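You operate a simulated robot arm through the tools that you are given. There is no shell and no other tool. Be economical: measure what you need, move in short steps, check, and stop when the job is done.

You run a simulated two-armed robot. Do the job below in one go: nothing can be reset, and whatever is moved stays where it is left.

JOB
Run both pitch gauges back to 100, lock them and put the white tape away.
Fine: hold each gauge with one hand to slide and lock it; the tape goes in the red tray. Set down upright: white tape.

The check looks at the end state, three seconds after you hand in, the way a careful person would. Anything else that was tipped, shoved, dropped, spilled or broken makes it a failure.

ROBOT AND FRAMES
Two 7-joint arms with two-finger parallel grippers on one trunk, on a base that drives. Base frame: it is fixed to the floor where the robot stands at the start and does not move with it; the origin is under the middle of the robot, x ahead of it, y to its left, z up. Units: mm, rad, N and s.
The left shoulder is at the start at [70, 163, 1145], the right one opposite. Places, roughly: blue gauge lock knob [500, 300, 900]; blue gauge slide [500, 300, 900]; inside of the bolted red tray [500, -600, 900]; yellow gauge lock knob [500, -200, 900]; yellow gauge slide [500, -100, 900]. Payload 3.43 kg a hand.
The tool frame of a hand sits at the grasp point between the pads (the TCP): z along the fingers, y along the line on which they close. The tips reach 34 mm beyond it. The gripper opens to 128 mm. The fingers are 24 mm wide and 12 mm thick; the gripper's body (48 by 130 mm) begins 96 mm behind the TCP.
Orientation is told as [roll, pitch, yaw] about the base's x, y, z axes, in that order, counted from this pose: with the fingers straight down and closing along the base's y, the tool's x points along the base's -x, its y along +y and its z along -z.

CONTROLS
- The arms move only by the tool step_arm. It takes "left_series", "right_series" or both (then of equal length, played together; a hand with none holds still); each is a list of rows, each a list of 3 entries, a list of its own where there are three numbers: the opening, from 0 (shut) to 1 (fully open), then the shift along the tool's x, y, z in mm, then the turn, a rotation vector about the tool's x, y, z in rad. In form: [[fingers, [tx, ty, tz], [ax, ay, az]], ...]. A call has 1 to 8 rows; each row is the pose to reach, as a shift and turn from the pose commanded when the call began, along the tool's axes at that moment. A row lasts 0.2 s, in which the tool goes at most 50 mm and 0.15 rad; a call with a longer step from one row to the next is refused whole, and so is a gripper value outside its range. A pose out of reach is approached as far as the arm can. The call stops where the force on the tool passes 90 N (or 10 N more than at its start, if that is more) or the arm is blocked; 0.2 s more then pass. Each finger travels about 153 mm/s and halts on what it meets, pressing with about 21 N; the grip force reading is that of the motor and also rises with nothing between the fingers. The clock runs only during rows and for 0.2 s after the last one: add rows that repeat a pose to give the fingers time. It gives the time, the measured TCP pose, the force on the tool (base axes), the opening and the grip force at its end, in the units of the frame above (readings bear some noise), with the torque about the TCP (base axes, N m) and any sound that the robot's microphone picked up.
- Cameras (640 x 400 px; columns grow to the right, rows downward): "scene" is now at [136.7, -24.5, 1377.1]; the picture's right is [-0.26, -0.96, 0.00], its down [-0.53, 0.14, -0.83] and it looks along [0.80, -0.22, -0.55] (base axes); focal length 214 px, centre (320, 200). "left" rides on the left gripper at [76, 11, -160] in its tool frame; the picture's right is [-0.15, 0.99, 0.00], its down [-0.88, -0.13, -0.46] and it looks along [-0.45, -0.07, 0.89] (tool axes); focal length 234 px, centre (320, 200). "right" rides on the right gripper at [76, -11, -160] in its tool frame; the picture's right is [0.15, 0.99, 0.00], its down [-0.88, 0.13, -0.46] and it looks along [-0.45, 0.07, 0.89] (tool axes); focal length 234 px, centre (320, 200). There is no depth. A picture from a camera that has moved, and an enlarged one, comes with that camera's place and axes in the base frame and with its lens.
- get_image(camera): a new picture of that camera. No time passes.
- raise_lower(by): slides the trunk up (or, below 0, down) by that many mm; the arms and the scene camera ride with it, the base frame stays. It gives what a move gives, with no picture.
- drive_base(legs): drives the robot by 1 to 6 legs, each [ahead, left, turn to the left] in mm, mm and rad, along the robot's own axes; the way and the turn of a leg run together, so that a leg with both is an arc; at most 1500 mm and 3.142 rad a leg. The arms and the cameras ride along, it lands a little off, and it stops where it bumps. It gives what a move gives.
- turn_head(pan, tilt): turns the head with the scene camera to pan (to the left, within 1.501 rad either way) and tilt (down, from -0.506 to 1.204), counted from straight ahead of the robot. It gives what a move gives.
- zoom(camera, box): a new picture of the part [left, top, right, bottom] of that camera's present view, enlarged. No time passes.
- close_job(): hands the job in; it is judged then, once.

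Go step by step. Nothing tells you exact positions but the pictures and the camera data: compare them with the known pose of the tool, close in by small moves and look again before you grip or let go. The budget is 120 turns and 92 pictures, counting those below and the enlarged ones. Unless the task says otherwise, let go and move clear before handing in, and close with one line.

The tools are called after "Request:" as name(argument=value, ...) on one line, values as JSON. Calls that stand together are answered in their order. step_arm: Moves the arms, as the interface text tells. Its arguments: {"type":"object","properties":{"left_series":{"type":"array"},"right_series":{"type":"array"}},"required":[]} The other tools are called the same way: raise_lower (by) slides the trunk up or down; drive_base (legs) drives the base; turn_head (pan, tilt) turns the head that bears the scene camera; get_image (camera) takes a picture; zoom (camera, box) takes an enlarged picture of a part of a camera's view; close_job () hands the job in.

At the start:

```text
clock: 0.0
left_tool_pos: [618.4, 271.7, 1162.9]
left_tcp_rot: [0.0, 0.0, 0.0]
left_wrist_force: [0.2, -1.1, 0.4]
left_torque: [-0.05, -0.02, -0.02]
left_width: 128.0
left_grasp_force: 0.1
right_tool_pos: [503.5, -135.3, 1188.6]
right_tcp_rot: [0.0, 0.0, 0.001]
right_wrist_force: [0.2, -1.0, 0.6]
right_torque: [-0.04, 0.05, 0.01]
right_width: 127.7
right_grasp_force: 0.1
trunk travel left (down, up): [-625.0, 315.0]
robot x, y, heading: [-1.1, 0.3, -0.002]
head pan, tilt: [-0.265, 0.585]
```

scene: 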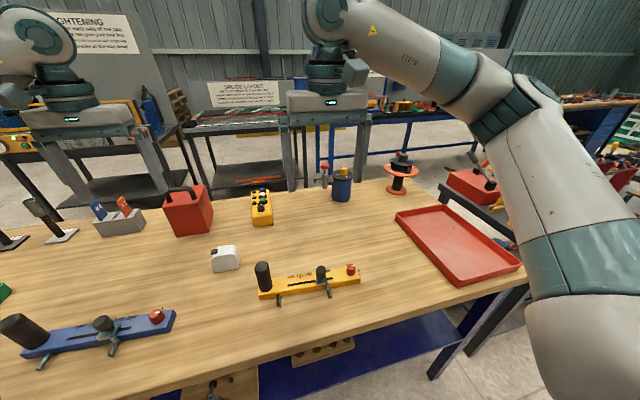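
right: 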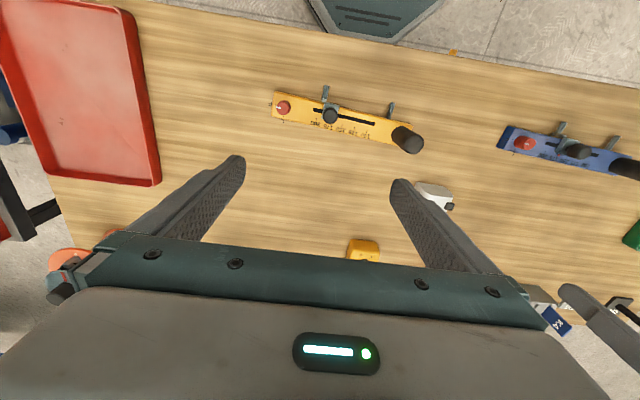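
left: 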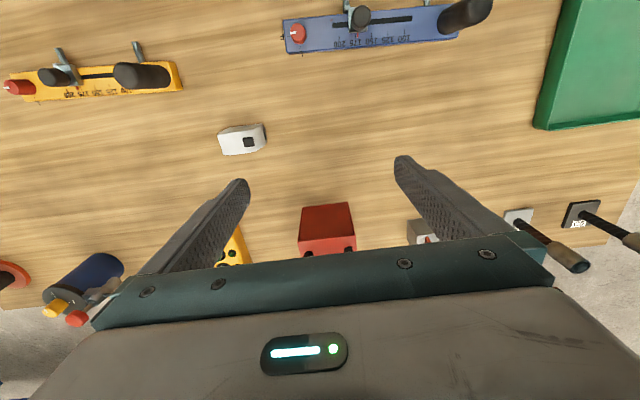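

I see a bench with a yellow gauge, a blue gauge, a white tape measure and a red tray. I'll enlarge the gauges to read their scales and see how the locks work.

Request:
zoom(camera="right", box=[250, 70, 450, 195])

Request:
zoom(camera="left", box=[270, 0, 500, 80])

Request:
zoom(camera="scene", box=[200, 230, 400, 355])

Request:
zoom(camera="scene", box=[0, 275, 200, 400])

```text
3.20 times, centred on (350, 132) of right
camera zoom: at [427.6, -145.6, 1348.0], right [-0.15, 0.99, 0.0], down [0.88, 0.13, 0.46], along [0.45, 0.07, -0.89], focal length 749 px, centre (224, 416)
```

zoom: 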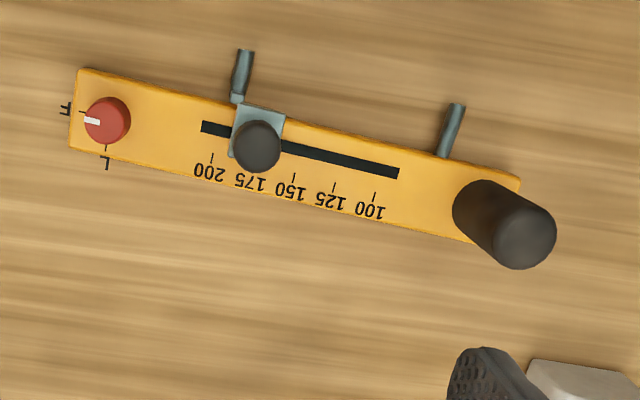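

```text
2.78 times, centred on (385, 40) of left
camera zoom: at [543.0, 283.0, 1321.6], right [0.15, 0.99, 0.0], down [0.88, -0.13, 0.46], along [0.45, -0.07, -0.89], focal length 652 px, centre (139, 645)
```

zoom: 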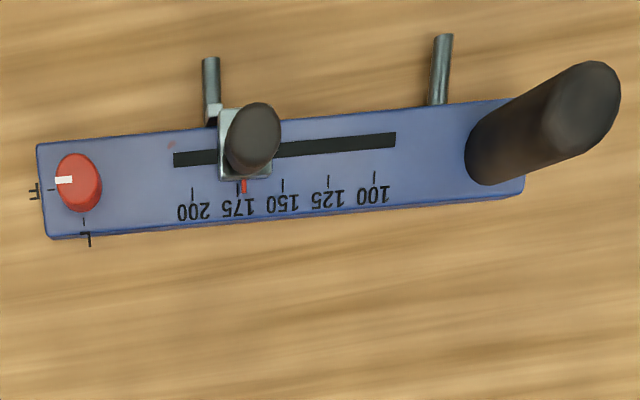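

```text
3.20 times, centred on (300, 292) of scene
camera zoom: at [136.7, -24.5, 1377.1], right [-0.26, -0.96, 0.0], down [-0.53, 0.14, -0.83], along [0.8, -0.22, -0.55], focal length 686 px, centre (384, -96)
```

zoom: 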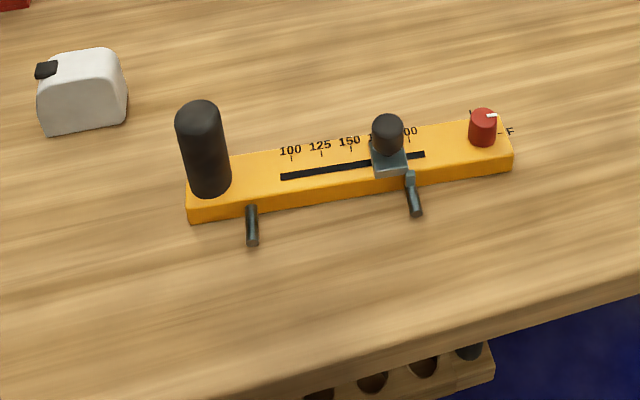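

```text
3.20 times, centred on (100, 338) of scene
camera zoom: at [136.7, -24.5, 1377.1], right [-0.26, -0.96, 0.0], down [-0.53, 0.14, -0.83], along [0.8, -0.22, -0.55], focal length 686 px, centre (1024, -240)
```

zoom: 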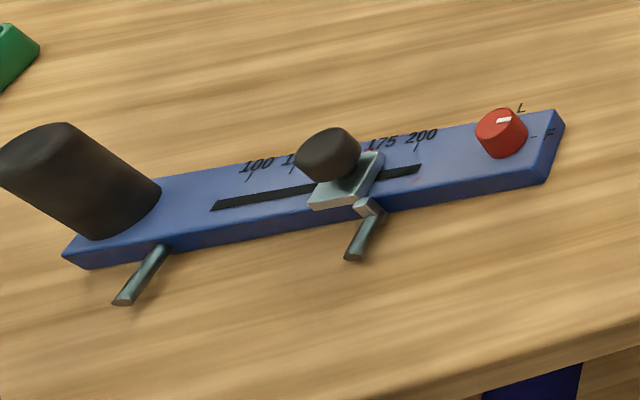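

The gauges have a black upright handle, a sliding knob block (both near 175; target 100 next to the handle), and a red lock knob at F that turns a quarter counter-clockwise (from above) to L. I place the yellow handle top at about [498, 18, 974] and the bar top at z ≈ 884. I'll turn both hands so they close along x, with the left near the handle and the right near the slide.

Request:
step_arm(left_series=[[1, [15, -25, 0], [0, 0, 0.15]], [1, [30, -50, 0], [0, 0, 0.3]], [1, [45, -75, 0], [0, 0, 0.45]], [1, [60, -100, 0], [0, 0, 0.6]], [1, [75, -125, 0], [0, 0, 0.75]], [1, [90, -150, 0], [0, 0, 0.9]], [1, [105, -175, 0], [0, 0, 1.05]], [1, [120, -200, 0], [0, 0, 1.2]]], right_series=[[1, [2, -15, 0], [0, 0, -0.15]], [1, [4, -30, 0], [0, 0, -0.3]], [1, [6, -45, 0], [0, 0, -0.45]], [1, [8, -60, 0], [0, 0, -0.6]], [1, [10, -75, 0], [0, 0, -0.75]], [1, [12, -90, 0], [0, 0, -0.9]], [1, [14, -105, 0], [0, 0, -1.05]], [1, [16, -120, 0], [0, 0, -1.2]]])

```text
clock: 1.8
left_tool_pos: [499.4, 70.3, 1161.2]
left_tcp_rot: [-0.001, 0.0, -1.202]
left_wrist_force: [-0.6, -0.2, -0.9]
left_torque: [0.05, 0.0, 0.03]
left_width: 128.2
left_grasp_force: 0.0
right_tool_pos: [473.2, -241.2, 1182.1]
right_tcp_rot: [-0.001, -0.002, 1.197]
right_wrist_force: [-0.3, -0.3, -0.2]
right_torque: [0.01, -0.03, -0.01]
right_width: 128.1
right_grasp_force: 0.0
right hand out of reach, approached as far as the arm can: row 8
trunk travel left (down, up): [-625.0, 315.0]
robot x, y, heading: [-0.3, -1.7, -0.001]
head pan, tilt: [-0.265, 0.585]
```

The right hand was at its limit up high, so I'll bring it lower while finishing both yaws.

Request:
step_arm(left_series=[[1, [0, 0, 10], [0, 0, 0.15]], [1, [0, 0, 20], [0, 0, 0.3]], [1, [0, 0, 30], [0, 0, 0.45]], [1, [0, 0, 30], [0, 0, 0.45]]], right_series=[[1, [0, 0, 40], [0, 0, 0]], [1, [0, 0, 80], [0, 0, -0.1]], [1, [0, 0, 120], [0, 0, -0.2]], [1, [0, 0, 150], [0, 0, -0.3]]])

Request:
get_image(camera="left")

Request:
get_image(camera="right")

Request:
get_image(camera="scene")

```text
clock: 2.8
left_tool_pos: [448.2, 57.4, 1123.3]
left_tcp_rot: [-0.001, -0.003, -1.647]
left_wrist_force: [0.5, -0.7, -0.1]
left_torque: [-0.04, -0.01, 0.03]
left_width: 127.9
left_grasp_force: 0.1
left hand out of reach, approached as far as the arm can: row 2, 3, 4
right_tool_pos: [423.4, -199.7, 1034.9]
right_tcp_rot: [-0.001, 0.002, 1.496]
right_wrist_force: [0.6, 0.6, 0.4]
right_torque: [-0.01, 0.02, 0.04]
right_width: 127.8
right_grasp_force: 0.0
right hand out of reach, approached as far as the arm can: row 2, 3, 4
trunk travel left (down, up): [-625.0, 315.0]
robot x, y, heading: [-3.2, -1.2, -0.001]
head pan, tilt: [-0.265, 0.585]
```

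```text
84 pictures are left
camera left: at [465.2, 131.8, 1283.3], right [0.97, -0.22, 0.0], down [-0.2, -0.87, 0.46], along [-0.1, -0.45, -0.89], focal length 234 px, centre (320, 200)
```

left: 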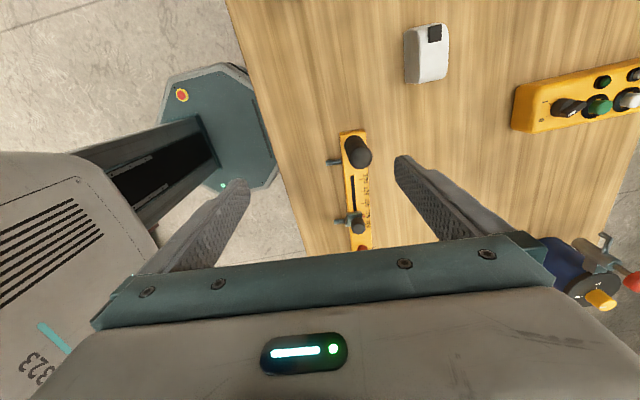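

```text
83 pictures are left
camera right: at [429.3, -275.7, 1195.0], right [-1.0, -0.07, 0.0], down [-0.06, 0.89, 0.45], along [-0.03, 0.45, -0.89], focal length 234 px, centre (320, 200)
```

right: 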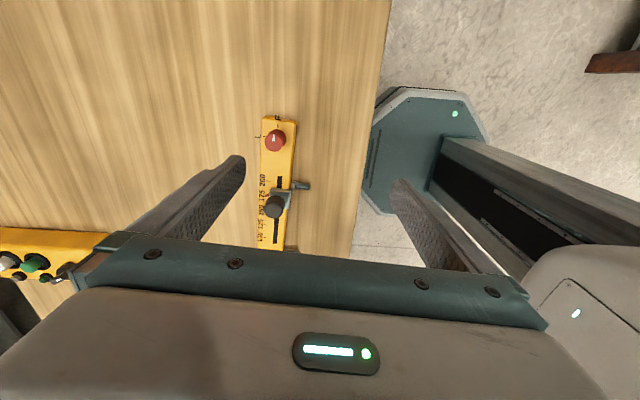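

```text
82 pictures are left
camera scene: at [137.5, -23.9, 1377.0], right [-0.26, -0.96, 0.0], down [-0.53, 0.14, -0.83], along [0.8, -0.22, -0.55], focal length 214 px, centre (320, 200)
```

scene: 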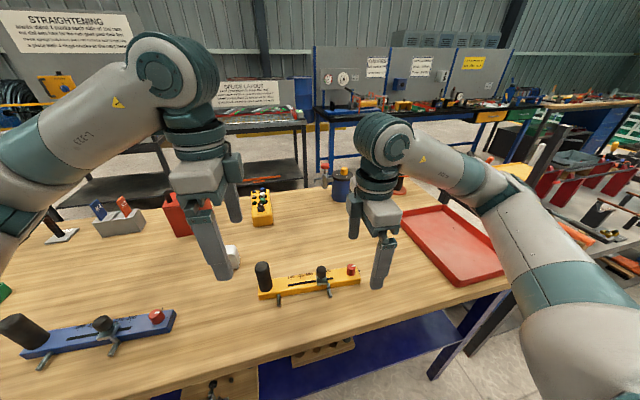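

The wrists run out of range because the shoulders sit low over this table, so I'll raise the trunk and try again.

Request:
raise_lower(by=260)

Request:
step_arm(left_series=[[1, [0, 0, 45], [0, 0, 0]], [1, [0, 0, 90], [0, 0, 0]], [1, [0, 0, 135], [0, 0, 0]], [1, [0, 0, 180], [0, 0, 0]], [1, [0, 0, 220], [0, 0, 0]], [1, [0, 0, 260], [0, 0, 0]], [1, [0, 0, 260], [0, 0, 0]]], right_series=[[1, [0, 0, 45], [0, 0, 0]], [1, [0, 0, 90], [0, 0, 0]], [1, [0, 0, 135], [0, 0, 0]], [1, [0, 0, 180], [0, 0, 0]], [1, [0, 0, 220], [0, 0, 0]], [1, [0, 0, 260], [0, 0, 0]], [1, [0, 0, 260], [0, 0, 0]]])

```text
clock: 5.5
left_tool_pos: [448.1, 56.6, 1384.6]
left_tcp_rot: [0.0, 0.0, -1.646]
left_wrist_force: [-0.1, 0.5, 0.2]
left_torque: [0.02, -0.01, -0.01]
left_width: 128.2
left_grasp_force: 0.1
right_tool_pos: [423.7, -201.0, 1294.8]
right_tcp_rot: [-0.002, -0.001, 1.496]
right_wrist_force: [0.3, -0.1, -0.8]
right_torque: [0.0, -0.01, 0.0]
right_width: 128.1
right_grasp_force: 0.2
trunk travel left (down, up): [-885.0, 55.0]
robot x, y, heading: [2.3, 1.8, -0.002]
head pan, tilt: [-0.265, 0.585]
```

```text
clock: 7.1
left_tool_pos: [427.5, 51.4, 1156.2]
left_tcp_rot: [0.007, 0.001, -1.673]
left_wrist_force: [-0.1, 0.2, -1.7]
left_torque: [-0.02, -0.07, 0.03]
left_width: 127.9
left_grasp_force: 0.1
left hand out of reach, approached as far as the arm can: row 4, 5, 6, 7
right_tool_pos: [421.4, -204.8, 1033.7]
right_tcp_rot: [-0.004, -0.004, 1.494]
right_wrist_force: [-0.4, -0.2, 0.3]
right_torque: [0.03, -0.03, 0.02]
right_width: 127.9
right_grasp_force: 0.2
right hand out of reach, approached as far as the arm can: row 1, 2, 3, 4
trunk travel left (down, up): [-885.0, 55.0]
robot x, y, heading: [2.7, 1.0, 0.001]
head pan, tilt: [-0.265, 0.585]
```

I'll test whether forward motion at this yaw is reachable in this posture.

Request:
step_arm(left_series=[[1, [0, 35, 20], [0, 0, 0]], [1, [0, 70, 40], [0, 0, 0]], [1, [0, 70, 80], [0, 0, 0]], [1, [0, 70, 80], [0, 0, 0]]], right_series=[[1, [0, -30, 0], [0, 0, 0]], [1, [0, -60, 0], [0, 0, 0]], [1, [0, -60, 0], [0, 0, 0]], [1, [0, -60, 0], [0, 0, 0]]])

```text
clock: 8.1
left_tool_pos: [440.4, 62.2, 1112.0]
left_tcp_rot: [0.007, -0.002, -1.658]
left_wrist_force: [0.2, 1.1, 0.7]
left_torque: [0.0, -0.01, 0.0]
left_width: 128.0
left_grasp_force: 0.0
left hand out of reach, approached as far as the arm can: row 1, 2, 3, 4
right_tool_pos: [468.5, -196.2, 1030.5]
right_tcp_rot: [-0.01, 0.003, 1.493]
right_wrist_force: [0.2, 0.6, -0.2]
right_torque: [-0.05, 0.01, -0.03]
right_width: 127.9
right_grasp_force: 0.1
right hand out of reach, approached as far as the arm can: row 2, 3, 4
trunk travel left (down, up): [-885.0, 55.0]
robot x, y, heading: [-1.9, 0.1, -0.005]
head pan, tilt: [-0.265, 0.585]
```

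The yaw limit is what blocks the hands; the handle and knob are round, so I'll back off to a milder yaw (about 1.2) and see where the hands settle.

Request:
step_arm(left_series=[[1, [0, 0, 0], [0, 0, -0.15]], [1, [0, 0, 0], [0, 0, -0.3]], [1, [0, 0, 0], [0, 0, -0.45]], [1, [0, 0, 0], [0, 0, -0.45]]], right_series=[[1, [0, 0, 0], [0, 0, 0.15]], [1, [0, 0, 0], [0, 0, 0.3]], [1, [0, 0, 0], [0, 0, 0.3]], [1, [0, 0, 0], [0, 0, 0.3]]])

```text
clock: 9.1
left_tool_pos: [438.9, 59.6, 1115.7]
left_tcp_rot: [0.0, 0.0, -1.195]
left_wrist_force: [-0.2, -0.6, -0.4]
left_torque: [0.02, 0.0, 0.02]
left_width: 128.1
left_grasp_force: 0.1
right_tool_pos: [471.3, -196.5, 1030.8]
right_tcp_rot: [-0.002, -0.002, 1.194]
right_wrist_force: [-0.3, -0.4, 0.1]
right_torque: [0.03, 0.0, -0.02]
right_width: 128.0
right_grasp_force: 0.0
trunk travel left (down, up): [-885.0, 55.0]
robot x, y, heading: [-0.9, -0.9, -0.003]
head pan, tilt: [-0.265, 0.585]
```

Commands are clamped to what is achieved, good. Now I'll tilt the left hand outward and bring it above the yellow handle.

Request:
step_arm(left_series=[[1, [-10, 12, 14], [0.031, -0.078, 0]], [1, [-20, 24, 28], [0.062, -0.155, 0]], [1, [-30, 36, 42], [0.092, -0.233, 0]], [1, [-40, 47, 56], [0.092, -0.233, 0]], [1, [-40, 47, 56], [0.092, -0.233, 0]]])

Request:
get_image(camera="left")

Request:
get_image(camera="scene")

```text
clock: 10.3
left_tool_pos: [497.7, 40.5, 1061.0]
left_tcp_rot: [-0.092, -0.235, -1.185]
left_wrist_force: [-0.6, -0.9, -1.3]
left_torque: [0.01, 0.0, 0.02]
left_width: 128.0
left_grasp_force: 0.0
right_tool_pos: [469.7, -195.9, 1031.0]
right_tcp_rot: [-0.003, 0.001, 1.196]
right_wrist_force: [-0.5, -0.3, -0.3]
right_torque: [0.04, -0.05, 0.04]
right_width: 127.9
right_grasp_force: 0.1
trunk travel left (down, up): [-885.0, 55.0]
robot x, y, heading: [4.7, 5.3, -0.003]
head pan, tilt: [-0.265, 0.585]
```

```text
81 pictures are left
camera left: at [480.2, 152.8, 1196.2], right [0.97, 0.22, -0.06], down [0.2, -0.73, 0.66], along [0.1, -0.65, -0.75], focal length 234 px, centre (320, 200)
```

left: 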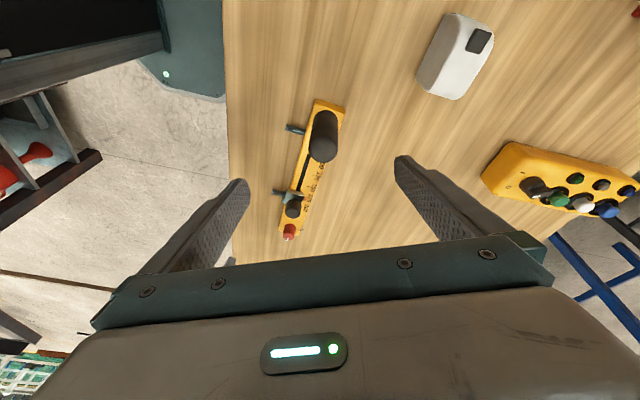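

```text
80 pictures are left
camera scene: at [136.5, -24.7, 1637.1], right [-0.26, -0.96, 0.0], down [-0.53, 0.14, -0.83], along [0.8, -0.22, -0.55], focal length 214 px, centre (320, 200)
```

scene: 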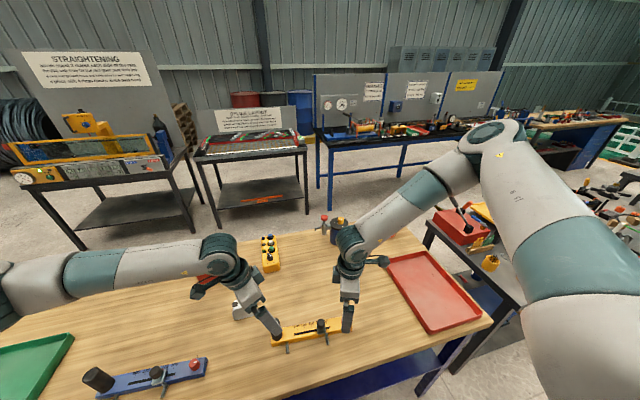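

The left hand is above the handle and leaning outward as planned. I'll zoom in to refine the handle's place before descending.

Request:
zoom(camera="left", box=[260, 90, 400, 178])

Request:
zoom(camera="right", box=[200, 80, 360, 180])

Request:
zoom(camera="scene", box=[220, 280, 380, 380])

```text
4.55 times, centred on (330, 134) of left
camera zoom: at [480.2, 152.8, 1196.2], right [0.97, 0.22, -0.06], down [0.2, -0.73, 0.66], along [0.1, -0.65, -0.75], focal length 1064 px, centre (274, 500)
```

zoom: 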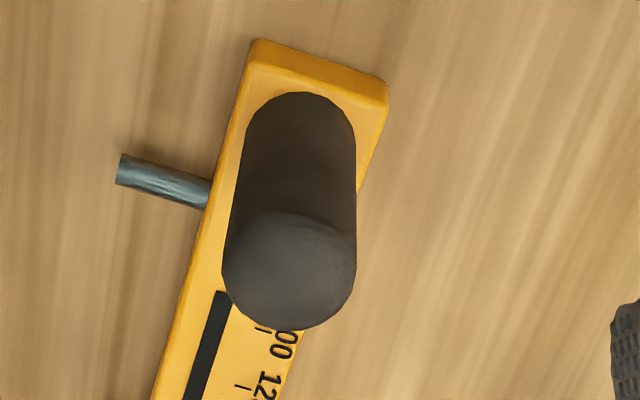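

```text
4.00 times, centred on (280, 130) of right
camera zoom: at [451.8, -270.3, 1190.8], right [-0.97, 0.23, 0.0], down [0.2, 0.87, 0.46], along [0.1, 0.44, -0.89], focal length 937 px, centre (480, 480)
```

zoom: 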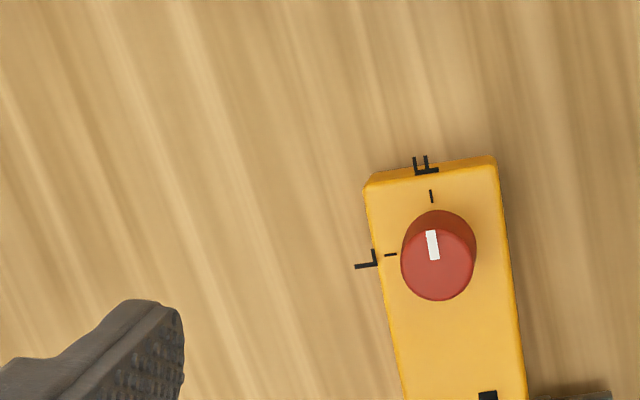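

```text
4.00 times, centred on (300, 330) of scene
camera zoom: at [136.5, -24.7, 1637.1], right [-0.26, -0.96, 0.0], down [-0.53, 0.14, -0.83], along [0.8, -0.22, -0.55], focal length 858 px, centre (400, -320)
```

zoom: 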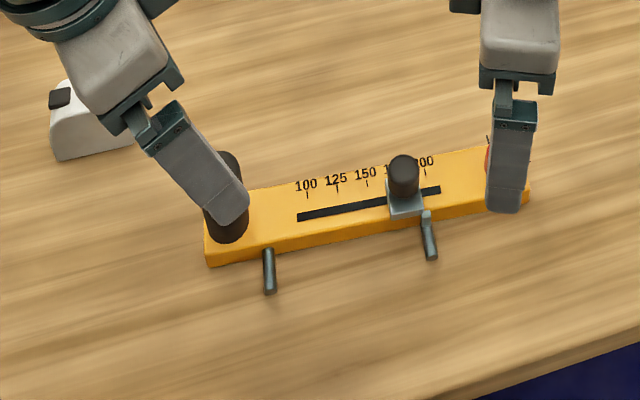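

The handle is about 33 mm thick, its axis at about (498, 24) and its top near z = 962. I'll level the closing axis first.

Request:
step_arm(left_series=[[1, [0, 0, 0], [-0.092, 0, 0]], [1, [0, 0, 0], [-0.092, 0, 0]]])

```text
clock: 10.9
left_tool_pos: [496.8, 39.9, 1061.1]
left_tcp_rot: [-0.001, -0.233, -1.185]
left_wrist_force: [-0.4, -0.3, -0.4]
left_torque: [-0.01, -0.01, -0.01]
left_width: 128.0
left_grasp_force: 0.1
right_tool_pos: [469.8, -197.0, 1030.7]
right_tcp_rot: [-0.001, 0.001, 1.196]
right_wrist_force: [0.6, -0.2, -0.6]
right_torque: [0.04, 0.01, 0.0]
right_width: 128.0
right_grasp_force: 0.0
trunk travel left (down, up): [-885.0, 55.0]
robot x, y, heading: [0.3, 1.2, -0.001]
head pan, tilt: [-0.265, 0.585]
```

Closing axis is level. I'll descend most of the way around the handle and look.

Request:
step_arm(left_series=[[1, [13.7, -4.7, 20], [0, 0, 0]], [1, [13.7, -4.7, 55], [0, 0, 0]], [1, [13.7, -4.7, 80], [0, 0, 0]], [1, [13.7, -4.7, 80], [0, 0, 0]]])

Request:
get_image(camera="left")

Request:
zoom(camera="scene", box=[220, 280, 380, 380])

```text
clock: 11.9
left_tool_pos: [493.2, 33.9, 980.1]
left_tcp_rot: [-0.002, -0.235, -1.184]
left_wrist_force: [-0.7, 0.3, 0.3]
left_torque: [0.0, 0.02, 0.0]
left_width: 127.6
left_grasp_force: 0.1
right_tool_pos: [469.4, -196.0, 1029.7]
right_tcp_rot: [-0.003, 0.0, 1.195]
right_wrist_force: [0.6, 0.1, 0.0]
right_torque: [0.03, -0.01, 0.01]
right_width: 128.1
right_grasp_force: 0.1
trunk travel left (down, up): [-885.0, 55.0]
robot x, y, heading: [3.1, -0.2, 0.007]
head pan, tilt: [-0.265, 0.585]
```

```text
76 pictures are left
camera left: at [462.7, 140.7, 1117.3], right [0.97, 0.24, 0.03], down [0.16, -0.74, 0.65], along [0.18, -0.62, -0.76], focal length 234 px, centre (320, 200)
```

left: 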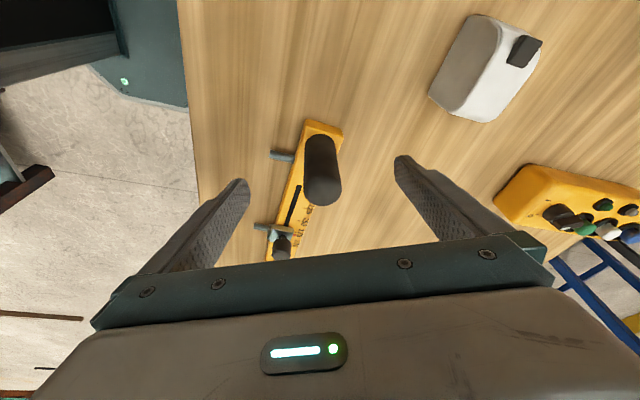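

```text
4.00 times, centred on (300, 330) of scene
camera zoom: at [136.2, -24.1, 1637.1], right [-0.26, -0.96, 0.0], down [-0.53, 0.14, -0.83], along [0.81, -0.22, -0.55], focal length 858 px, centre (400, -320)
```

zoom: 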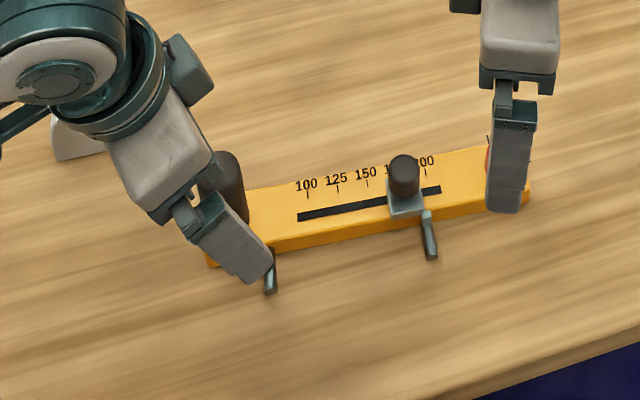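

The handle is centred between the pads. I'll go down the last 45 mm and close on it.

Request:
step_arm(left_series=[[1, [1, 1, 24], [0, 0, 0]], [1, [1, 1, 46], [0, 0, 0]], [1, [1, 1, 46], [0, 0, 0]], [0.4, [1, 1, 46], [0, 0, 0]], [0.4, [1, 1, 46], [0, 0, 0]], [0.1, [1, 1, 46], [0, 0, 0]], [0.1, [1, 1, 46], [0, 0, 0]]])

Request:
get_image(camera="left")

Request:
zoom(camera="scene", box=[220, 280, 380, 380])

```text
clock: 13.5
left_tool_pos: [498.4, 24.4, 934.3]
left_tcp_rot: [-0.003, -0.233, -1.185]
left_wrist_force: [0.0, -2.2, 0.2]
left_torque: [-0.17, -0.03, 0.03]
left_width: 33.4
left_grasp_force: 21.0
right_tool_pos: [469.8, -196.7, 1031.0]
right_tcp_rot: [-0.002, 0.0, 1.196]
right_wrist_force: [0.5, 0.4, 0.0]
right_torque: [0.01, -0.01, 0.02]
right_width: 128.0
right_grasp_force: 0.0
trunk travel left (down, up): [-885.0, 55.0]
robot x, y, heading: [-1.5, -2.7, -0.002]
head pan, tilt: [-0.265, 0.585]
```

```text
74 pictures are left
camera left: at [468.3, 131.6, 1071.4], right [0.97, 0.24, 0.03], down [0.16, -0.74, 0.65], along [0.18, -0.62, -0.76], focal length 234 px, centre (320, 200)
```

left: 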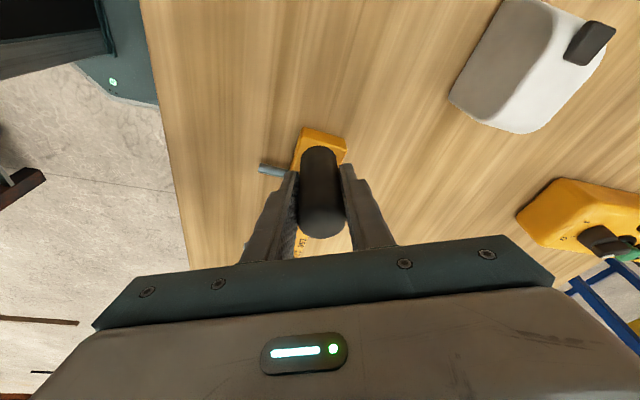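

```text
4.00 times, centred on (300, 330) of scene
camera zoom: at [136.9, -24.8, 1637.0], right [-0.26, -0.96, 0.0], down [-0.53, 0.14, -0.83], along [0.8, -0.22, -0.55], focal length 858 px, centre (400, -320)
```

zoom: 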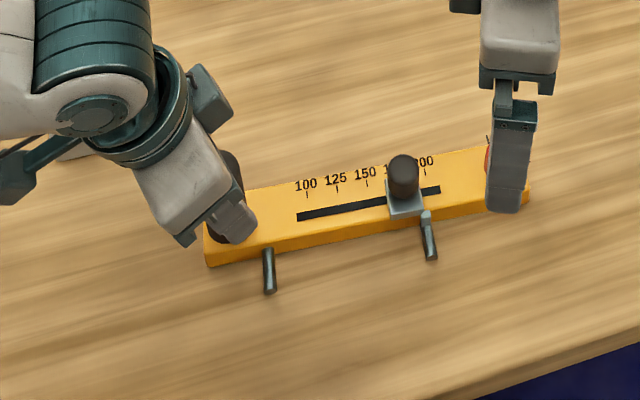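

The yellow handle is held. Next I'll look from the right hand to locate the slide knob.

Request:
get_image(camera="right")

```text
72 pictures are left
camera right: at [452.0, -270.4, 1190.7], right [-0.97, 0.23, 0.0], down [0.2, 0.87, 0.46], along [0.1, 0.44, -0.89], focal length 234 px, centre (320, 200)
```

right: 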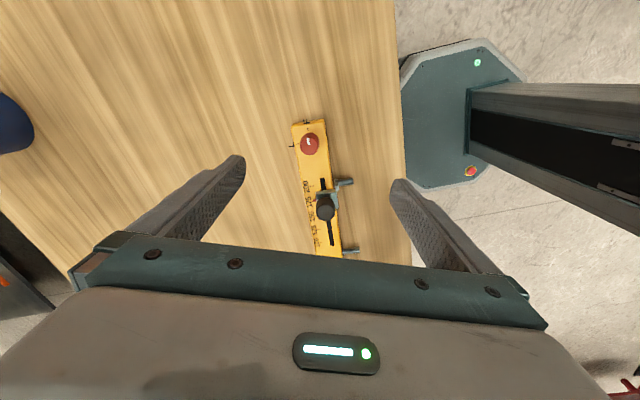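

The slide knob's top is at about [480, -126, 926], roughly 26 mm across. I'll tilt the right hand away from the left and bring it just above the knob.

Request:
step_arm(right_series=[[0.8, [-15, 4, 10], [0, -0.08, 0]], [0.7, [-30, 8, 20], [0, -0.16, 0]], [0.6, [-45, 12, 30], [0, -0.233, 0]], [0.6, [-58, 16.4, 45], [0, -0.233, 0]], [0.6, [-58, 16.4, 49], [0, -0.233, 0]], [0.6, [-58, 16.4, 49], [0, -0.233, 0]]])

Request:
get_image(camera="right")

Request:
zoom(camera="scene", box=[220, 280, 380, 380])

```text
clock: 14.9
left_tool_pos: [498.9, 26.4, 934.1]
left_tcp_rot: [-0.003, -0.233, -1.186]
left_wrist_force: [-0.5, 1.1, -0.3]
left_torque: [0.43, -0.08, 0.08]
left_width: 33.4
left_grasp_force: 20.8
right_tool_pos: [476.3, -135.6, 981.8]
right_tcp_rot: [-0.002, -0.232, 1.195]
right_wrist_force: [0.0, 0.2, 0.4]
right_torque: [0.0, -0.02, 0.0]
right_width: 77.0
right_grasp_force: 0.1
trunk travel left (down, up): [-885.0, 55.0]
robot x, y, heading: [-1.6, -0.8, -0.002]
head pan, tilt: [-0.265, 0.585]
```

```text
71 pictures are left
camera right: at [446.3, -242.0, 1119.8], right [-0.97, 0.23, -0.04], down [0.15, 0.75, 0.65], along [0.17, 0.62, -0.76], focal length 234 px, centre (320, 200)
```

right: 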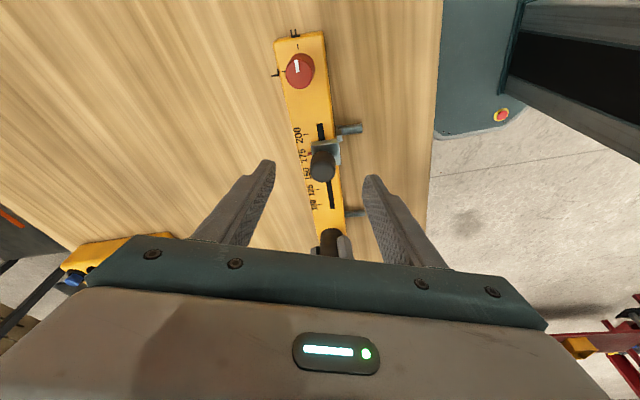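

```text
4.00 times, centred on (300, 330) of scene
camera zoom: at [136.6, -24.3, 1637.1], right [-0.26, -0.96, 0.0], down [-0.53, 0.14, -0.83], along [0.8, -0.22, -0.55], focal length 858 px, centre (400, -320)
```

zoom: 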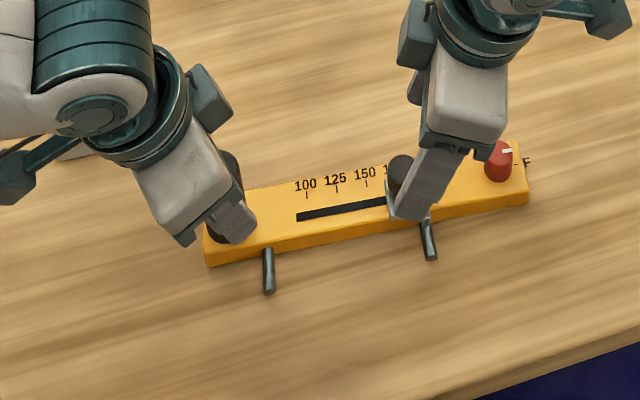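

I'll enlarge the right view to check the knob against the grasp point.

Request:
zoom(camera="right", box=[240, 100, 400, 200])

```text
4.00 times, centred on (320, 150) of right
camera zoom: at [446.3, -242.0, 1119.8], right [-0.97, 0.23, -0.04], down [0.15, 0.75, 0.65], along [0.17, 0.62, -0.76], focal length 937 px, centre (320, 400)
```

zoom: 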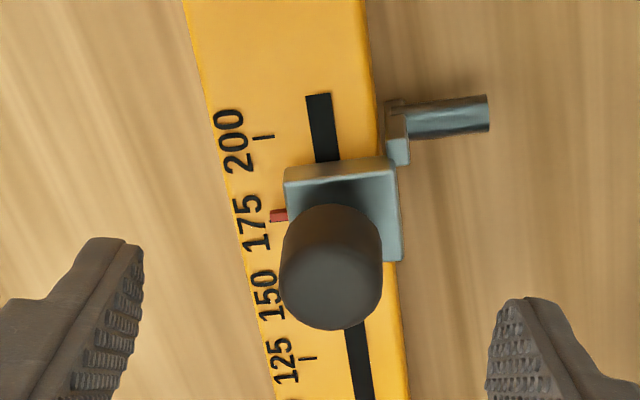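

The slide pointer reads about 173. I'll lower onto the knob and grip it.

Request:
step_arm(right_series=[[0.6, [0, 2, 25], [0, 0, 0]], [0.6, [0, 2, 49], [0, 0, 0]], [0.6, [0, 2, 49], [0, 0, 0]], [0.3, [0, 2, 49], [0, 0, 0]], [0.1, [0, 2, 49], [0, 0, 0]], [0.1, [0, 2, 49], [0, 0, 0]]])

Request:
get_image(camera="right")

```text
clock: 16.3
left_tool_pos: [498.3, 25.3, 933.5]
left_tcp_rot: [-0.002, -0.235, -1.187]
left_wrist_force: [1.4, 1.1, 0.3]
left_torque: [-0.3, 0.15, 0.09]
left_width: 33.3
left_grasp_force: 21.3
right_tool_pos: [478.9, -124.5, 933.2]
right_tcp_rot: [0.001, -0.233, 1.195]
right_wrist_force: [-3.6, 1.5, -0.2]
right_torque: [0.39, -0.08, 0.12]
right_width: 24.8
right_grasp_force: 21.9
trunk travel left (down, up): [-885.0, 55.0]
robot x, y, heading: [-3.2, 1.3, -0.003]
head pan, tilt: [-0.265, 0.585]
```

```text
68 pictures are left
camera right: at [448.4, -231.2, 1071.6], right [-0.97, 0.23, -0.03], down [0.15, 0.75, 0.65], along [0.17, 0.62, -0.76], focal length 234 px, centre (320, 200)
```

right: 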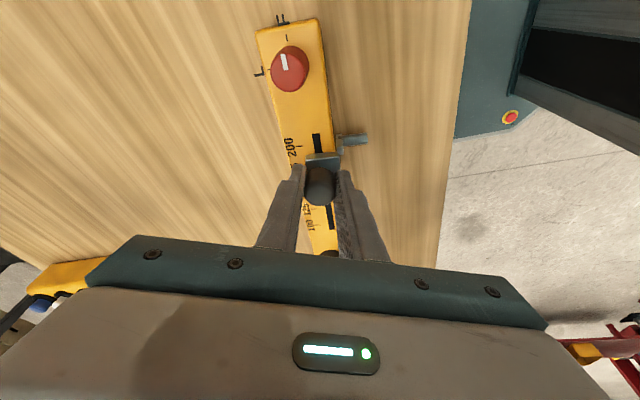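

Knob gripped. I'll slide it 40 mm along the bar toward the handle first and check.

Request:
step_arm(right_series=[[0.1, [-9.5, 2.4, 2.2], [0, 0, 0]], [0.1, [-18.9, 4.9, 4.5], [0, 0, 0]], [0.1, [-28.4, 7.3, 6.7], [0, 0, 0]], [0.1, [-37.8, 9.7, 9.0], [0, 0, 0]], [0.1, [-37.8, 9.7, 9.0], [0, 0, 0]]])

Request:
zoom(camera="scene", box=[220, 280, 380, 380])

Request:
get_image(camera="right")

```text
clock: 17.5
left_tool_pos: [499.4, 25.4, 934.6]
left_tcp_rot: [-0.001, -0.233, -1.185]
left_wrist_force: [5.5, 1.5, -0.1]
left_torque: [0.65, -0.28, 0.38]
left_width: 33.4
left_grasp_force: 21.3
right_tool_pos: [484.7, -85.3, 934.0]
right_tcp_rot: [-0.002, -0.231, 1.195]
right_wrist_force: [-6.1, -1.0, 0.1]
right_torque: [-0.49, 0.33, 0.25]
right_width: 24.5
right_grasp_force: 21.4
trunk travel left (down, up): [-885.0, 55.0]
robot x, y, heading: [-1.8, -0.9, 0.003]
head pan, tilt: [-0.265, 0.585]
```

```text
4.00 times, centred on (300, 330) of scene
camera zoom: at [137.1, -24.6, 1637.0], right [-0.26, -0.96, 0.0], down [-0.53, 0.14, -0.83], along [0.8, -0.22, -0.55], focal length 858 px, centre (400, -320)
```

zoom: 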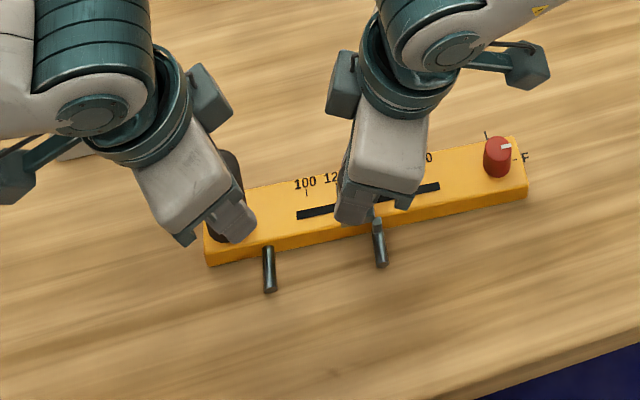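

```text
66 pictures are left
camera right: at [453.3, -191.0, 1071.6], right [-0.97, 0.23, -0.03], down [0.15, 0.75, 0.65], along [0.17, 0.62, -0.76], focal length 234 px, centre (320, 200)
```

right: 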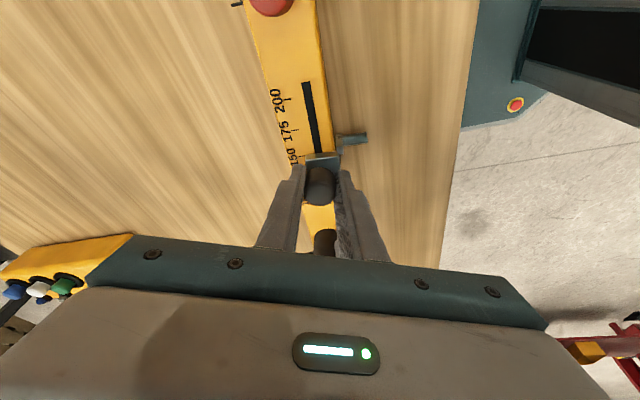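

It slides freely with little load. I'll move 27 mm more, with slightly less x, then read the scale.

Request:
step_arm(right_series=[[0.1, [-9, 2.6, 2.1], [0, 0, 0]], [0.1, [-18, 5.2, 4.3], [0, 0, 0]], [0.1, [-25.5, 7.4, 6.0], [0, 0, 0]], [0.1, [-25.5, 7.4, 6.0], [0, 0, 0]]])

Request:
zoom(camera="scene", box=[260, 300, 340, 350])

Request:
zoom(camera="right", box=[240, 100, 400, 200])

Request:
zoom(camera="left", box=[240, 180, 400, 280])

```text
clock: 18.5
left_tool_pos: [499.3, 25.4, 933.9]
left_tcp_rot: [-0.001, -0.235, -1.185]
left_wrist_force: [7.7, 1.7, 0.6]
left_torque: [0.51, -0.28, 0.39]
left_width: 33.6
left_grasp_force: 20.9
right_tool_pos: [486.7, -57.5, 934.0]
right_tcp_rot: [0.002, -0.232, 1.195]
right_wrist_force: [-6.6, -1.1, -1.6]
right_torque: [-0.49, 0.35, 0.23]
right_width: 24.8
right_grasp_force: 20.6
trunk travel left (down, up): [-885.0, 55.0]
robot x, y, heading: [-2.4, -3.2, -0.0]
head pan, tilt: [-0.265, 0.585]
```

```text
8.00 times, centred on (300, 325) of scene
camera zoom: at [137.2, -24.8, 1637.0], right [-0.26, -0.96, 0.0], down [-0.53, 0.14, -0.83], along [0.8, -0.22, -0.55], focal length 1716 px, centre (480, -800)
```

zoom: 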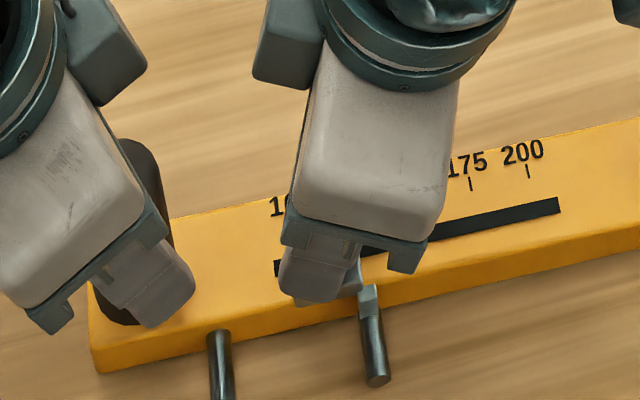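

```text
4.00 times, centred on (320, 150) of right
camera zoom: at [456.4, -164.1, 1071.7], right [-0.97, 0.23, -0.03], down [0.15, 0.75, 0.65], along [0.17, 0.62, -0.76], focal length 937 px, centre (320, 400)
```

zoom: 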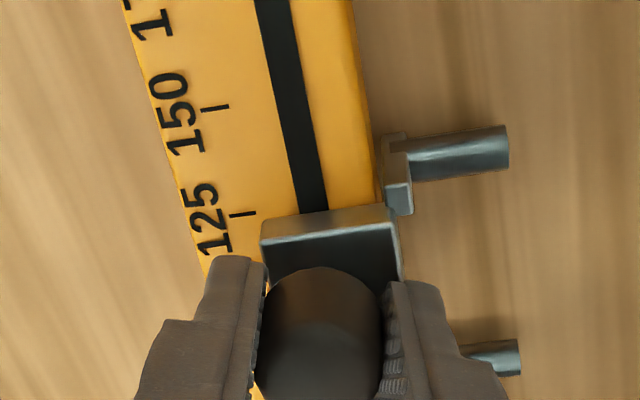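

```text
4.00 times, centred on (320, 230) of left
camera zoom: at [468.8, 131.5, 1071.5], right [0.97, 0.24, 0.03], down [0.16, -0.74, 0.65], along [0.18, -0.62, -0.76], focal length 937 px, centre (320, 80)
```

zoom: 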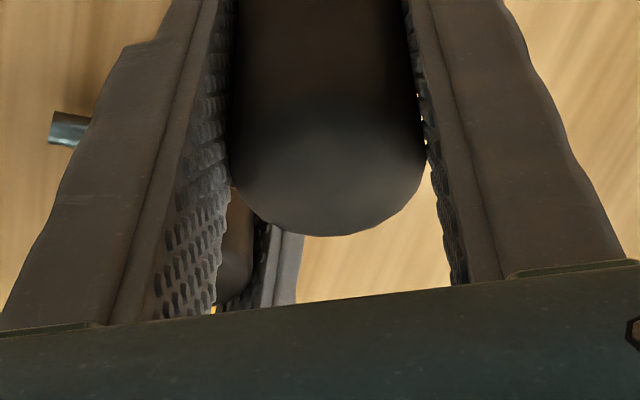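

From the ticks I compute the pointer at about 110 now. I'll move 9.5 mm more, then open the fingers to uncover and read the pointer.

Request:
step_arm(right_series=[[0.1, [-5, 1.7, 1.2], [0, 0, 0]], [0.1, [-8.8, 3.2, 2.0], [0, 0, 0]], [0.1, [-8.8, 3.2, 2.0], [0, 0, 0]], [0.6, [-8.8, 3.2, 2.0], [0, 0, 0]], [0.6, [-8.8, 3.2, 2.0], [0, 0, 0]]])

Request:
zoom(camera="right", box=[240, 100, 400, 200])

```text
clock: 19.7
left_tool_pos: [499.1, 25.1, 933.9]
left_tcp_rot: [0.0, -0.234, -1.186]
left_wrist_force: [4.6, 1.1, 3.1]
left_torque: [0.39, -0.51, -0.03]
left_width: 33.7
left_grasp_force: 21.0
right_tool_pos: [487.8, -47.9, 934.6]
right_tcp_rot: [-0.002, -0.233, 1.195]
right_wrist_force: [0.5, -0.2, 0.7]
right_torque: [-0.03, 0.0, 0.03]
right_width: 76.9
right_grasp_force: 0.0
trunk travel left (down, up): [-885.0, 55.0]
robot x, y, heading: [0.3, 0.3, -0.0]
head pan, tilt: [-0.265, 0.585]
```

```text
4.00 times, centred on (320, 150) of right
camera zoom: at [457.1, -154.3, 1072.0], right [-0.97, 0.23, -0.04], down [0.15, 0.75, 0.65], along [0.18, 0.62, -0.76], focal length 937 px, centre (320, 400)
```

zoom: 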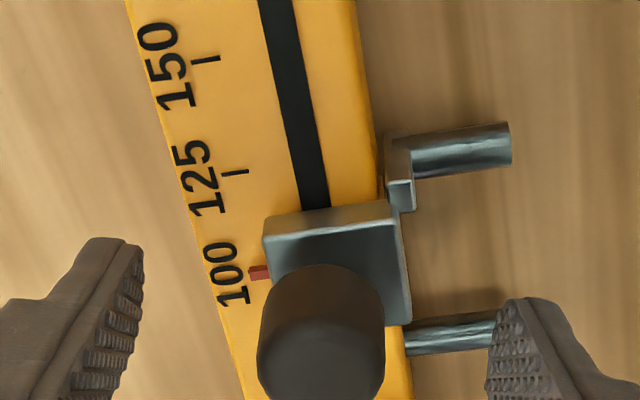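

The pointer seems to be right on the 100 tick. I'll enlarge to confirm.

Request:
zoom(camera="right", box=[285, 155, 325, 180])

```text
16.00 times, centred on (305, 168) of right
camera zoom: at [457.1, -154.3, 1072.0], right [-0.97, 0.23, -0.04], down [0.15, 0.75, 0.65], along [0.18, 0.62, -0.76], focal length 3747 px, centre (560, 720)
```

zoom: 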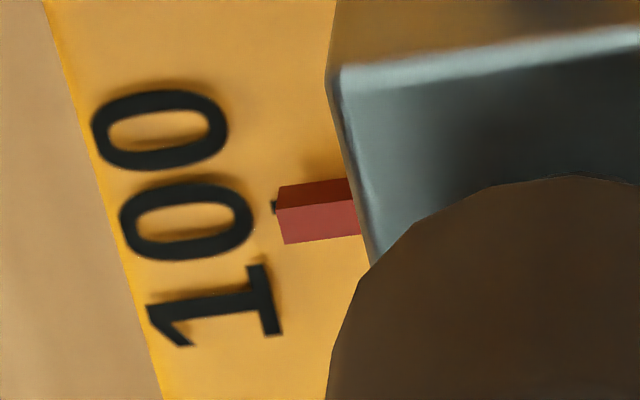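

The tick tip lines up with the pointer's middle, so yellow reads 100. I'll back the right hand off, straighten it and move toward the red lock knob near (478, -205), keeping the left grip.

Request:
step_arm(right_series=[[0.6, [0, 0, -40], [0, 0, 0]], [0.6, [0, 0, -80], [0, 0, 0]], [0.6, [28, -12, -87], [0, 0.06, 0]], [0.6, [55, -23, -94], [0, 0.12, 0]], [0.6, [83, -35, -101], [0, 0.18, 0]], [0.6, [110, -46, -108], [0, 0.233, 0]], [0.6, [110, -46, -108], [0, 0.233, 0]]])

Request:
step_arm(right_series=[[0.6, [0, 0, 0], [0, 0, 0.15]], [0.6, [0, 0, 0], [0, 0, 0.3]], [0.6, [0, 0, 0], [0, 0, 0.45]], [0.6, [0, 0, 0], [0, 0, 0.6]], [0.6, [0, 0, 0], [0, 0, 0.75]], [0.6, [0, 0, 0], [0, 0, 0.9]], [0.6, [0, 0, 0], [0, 0, 1.05]], [0.6, [0, 0, 0], [0, 0, 1.2]]])

Request:
step_arm(right_series=[[0.6, [0, 0, 0], [0, 0, 0.15]], [0.6, [0, 0, 0], [0, 0, 0.3]], [0.6, [0, 0, 0], [0, 0, 0.45]], [0.6, [0, 0, 0], [0, 0, 0.6]], [0.6, [0, 0, 0], [0, 0, 0.6]]])

Request:
get_image(camera="right")

```text
clock: 21.3
left_tool_pos: [499.1, 25.8, 935.0]
left_tcp_rot: [0.0, -0.231, -1.186]
left_wrist_force: [1.6, -0.5, 4.2]
left_torque: [0.57, -0.32, -0.03]
left_width: 33.4
left_grasp_force: 20.5
right_tool_pos: [482.9, -187.8, 1012.9]
right_tcp_rot: [-0.001, 0.002, 1.195]
right_wrist_force: [0.6, -0.4, -0.7]
right_torque: [-0.01, 0.0, 0.01]
right_width: 76.8
right_grasp_force: 0.0
trunk travel left (down, up): [-885.0, 55.0]
robot x, y, heading: [0.2, 2.4, 0.003]
head pan, tilt: [-0.265, 0.585]
```

```text
clock: 23.1
left_tool_pos: [498.7, 24.7, 934.0]
left_tcp_rot: [-0.002, -0.235, -1.185]
left_wrist_force: [-0.5, 0.2, 0.9]
left_torque: [-0.18, -0.06, -0.04]
left_width: 33.5
left_grasp_force: 21.5
right_tool_pos: [481.1, -188.5, 1014.5]
right_tcp_rot: [-0.002, -0.002, -0.007]
right_wrist_force: [0.5, -0.5, 0.4]
right_torque: [0.01, -0.01, -0.04]
right_width: 76.9
right_grasp_force: 0.1
trunk travel left (down, up): [-885.0, 55.0]
robot x, y, heading: [1.6, 2.4, -0.005]
head pan, tilt: [-0.265, 0.585]
```

```text
clock: 24.3
left_tool_pos: [499.3, 24.7, 933.9]
left_tcp_rot: [-0.002, -0.234, -1.185]
left_wrist_force: [-1.4, -1.1, -0.2]
left_torque: [0.17, -0.03, -0.02]
left_width: 33.6
left_grasp_force: 20.9
right_tool_pos: [482.3, -187.9, 1011.9]
right_tcp_rot: [0.001, -0.003, -0.606]
right_wrist_force: [-0.3, 0.7, 0.0]
right_torque: [0.01, 0.03, 0.01]
right_width: 76.9
right_grasp_force: 0.1
trunk travel left (down, up): [-885.0, 55.0]
robot x, y, heading: [1.5, -1.0, -0.003]
head pan, tilt: [-0.265, 0.585]
```

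```text
60 pictures are left
camera right: at [412.7, -153.2, 1173.1], right [0.44, 0.9, 0.0], down [0.8, -0.39, 0.46], along [0.41, -0.2, -0.89], focal length 234 px, centre (320, 200)
```

right: 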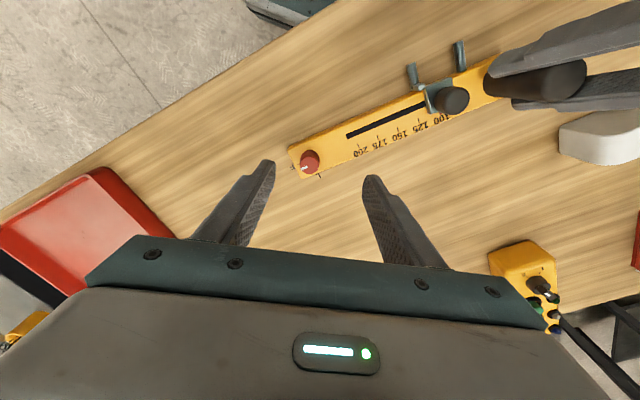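

The red lock knob is at about (482, -200). I'll close in above it and recheck.

Request:
step_arm(right_series=[[0.5, [-4, -6, 26], [0, 0, 0]], [0.45, [-7, -10, 52], [0, 0, 0]], [0.45, [-7, -10, 52], [0, 0, 0]]])

Request:
zoom(camera="right", box=[240, 110, 400, 210])

```text
clock: 25.1
left_tool_pos: [499.8, 24.9, 933.6]
left_tcp_rot: [-0.003, -0.235, -1.186]
left_wrist_force: [0.1, -0.5, 0.4]
left_torque: [0.19, -0.03, -0.02]
left_width: 33.4
left_grasp_force: 21.4
right_tool_pos: [482.1, -199.4, 961.6]
right_tcp_rot: [-0.001, -0.002, -0.606]
right_wrist_force: [0.4, -0.2, -0.3]
right_torque: [0.01, -0.01, 0.01]
right_width: 57.8
right_grasp_force: 0.0
trunk travel left (down, up): [-885.0, 55.0]
robot x, y, heading: [0.8, -0.0, -0.0]
head pan, tilt: [-0.265, 0.585]
```

```text
4.00 times, centred on (320, 160) of right
camera zoom: at [412.5, -165.5, 1121.5], right [0.44, 0.9, 0.0], down [0.8, -0.39, 0.46], along [0.41, -0.2, -0.89], focal length 937 px, centre (320, 360)
```

zoom: 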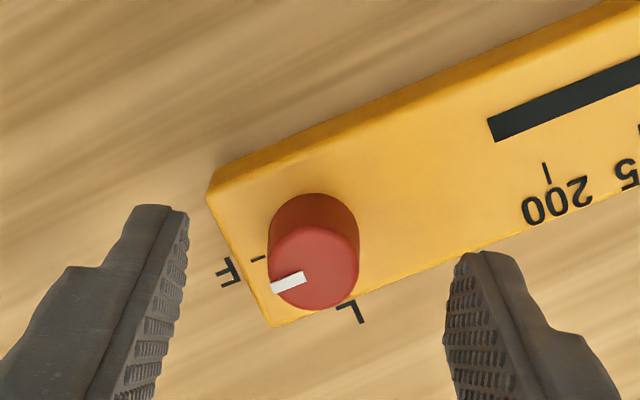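

The zoom puts the knob at about (489, -204), so I'll shift 8.5 mm and lower to just above the bar, then check again.

Request:
step_arm(right_series=[[0.45, [-8.5, 0, 5], [0, 0, 0]], [0.45, [-8.5, 0, 20], [0, 0, 0]], [0.45, [-8.5, 0, 20], [0, 0, 0]]])

Request:
zoom(camera="right", box=[240, 110, 400, 210])

```text
clock: 25.9
left_tool_pos: [499.4, 25.9, 935.3]
left_tcp_rot: [-0.002, -0.234, -1.186]
left_wrist_force: [-1.0, -0.5, 0.5]
left_torque: [0.23, 0.02, -0.04]
left_width: 33.7
left_grasp_force: 20.7
right_tool_pos: [488.6, -203.8, 942.3]
right_tcp_rot: [0.0, -0.002, -0.603]
right_wrist_force: [-0.5, 0.9, -0.2]
right_torque: [0.0, 0.0, -0.01]
right_width: 57.5
right_grasp_force: 0.1
trunk travel left (down, up): [-885.0, 55.0]
robot x, y, heading: [-3.3, -0.5, 0.006]
head pan, tilt: [-0.265, 0.585]
```

```text
4.00 times, centred on (320, 160) of right
camera zoom: at [419.1, -170.2, 1101.8], right [0.44, 0.9, 0.0], down [0.8, -0.39, 0.46], along [0.41, -0.2, -0.89], focal length 937 px, centre (320, 360)
```

zoom: 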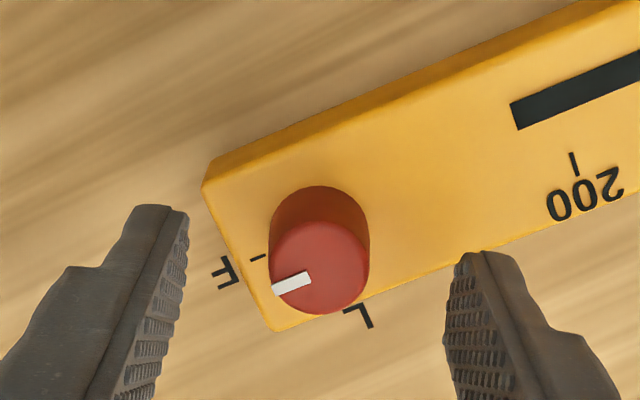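

Aligned. I'll lower 16 mm and close on the lock knob.

Request:
step_arm(right_series=[[0.45, [0, 0, 8], [0, 0, 0]], [0.45, [0, 0, 16], [0, 0, 0]], [0.45, [0, 0, 16], [0, 0, 0]], [0.2, [0, 0, 16], [0, 0, 0]], [0.1, [0, 0, 16], [0, 0, 0]], [0.1, [0, 0, 16], [0, 0, 0]]])

```text
clock: 27.3
left_tool_pos: [498.5, 24.4, 935.3]
left_tcp_rot: [-0.001, -0.232, -1.185]
left_wrist_force: [0.5, 1.9, 0.4]
left_torque: [-0.18, 0.24, -0.07]
left_width: 33.3
left_grasp_force: 20.5
right_tool_pos: [489.4, -204.0, 925.2]
right_tcp_rot: [-0.001, 0.0, -0.605]
right_wrist_force: [-2.3, -2.0, 0.1]
right_torque: [-0.24, -0.19, -0.01]
right_width: 22.2
right_grasp_force: 20.4
trunk travel left (down, up): [-885.0, 55.0]
robot x, y, heading: [1.2, -1.2, -0.001]
head pan, tilt: [-0.265, 0.585]
```

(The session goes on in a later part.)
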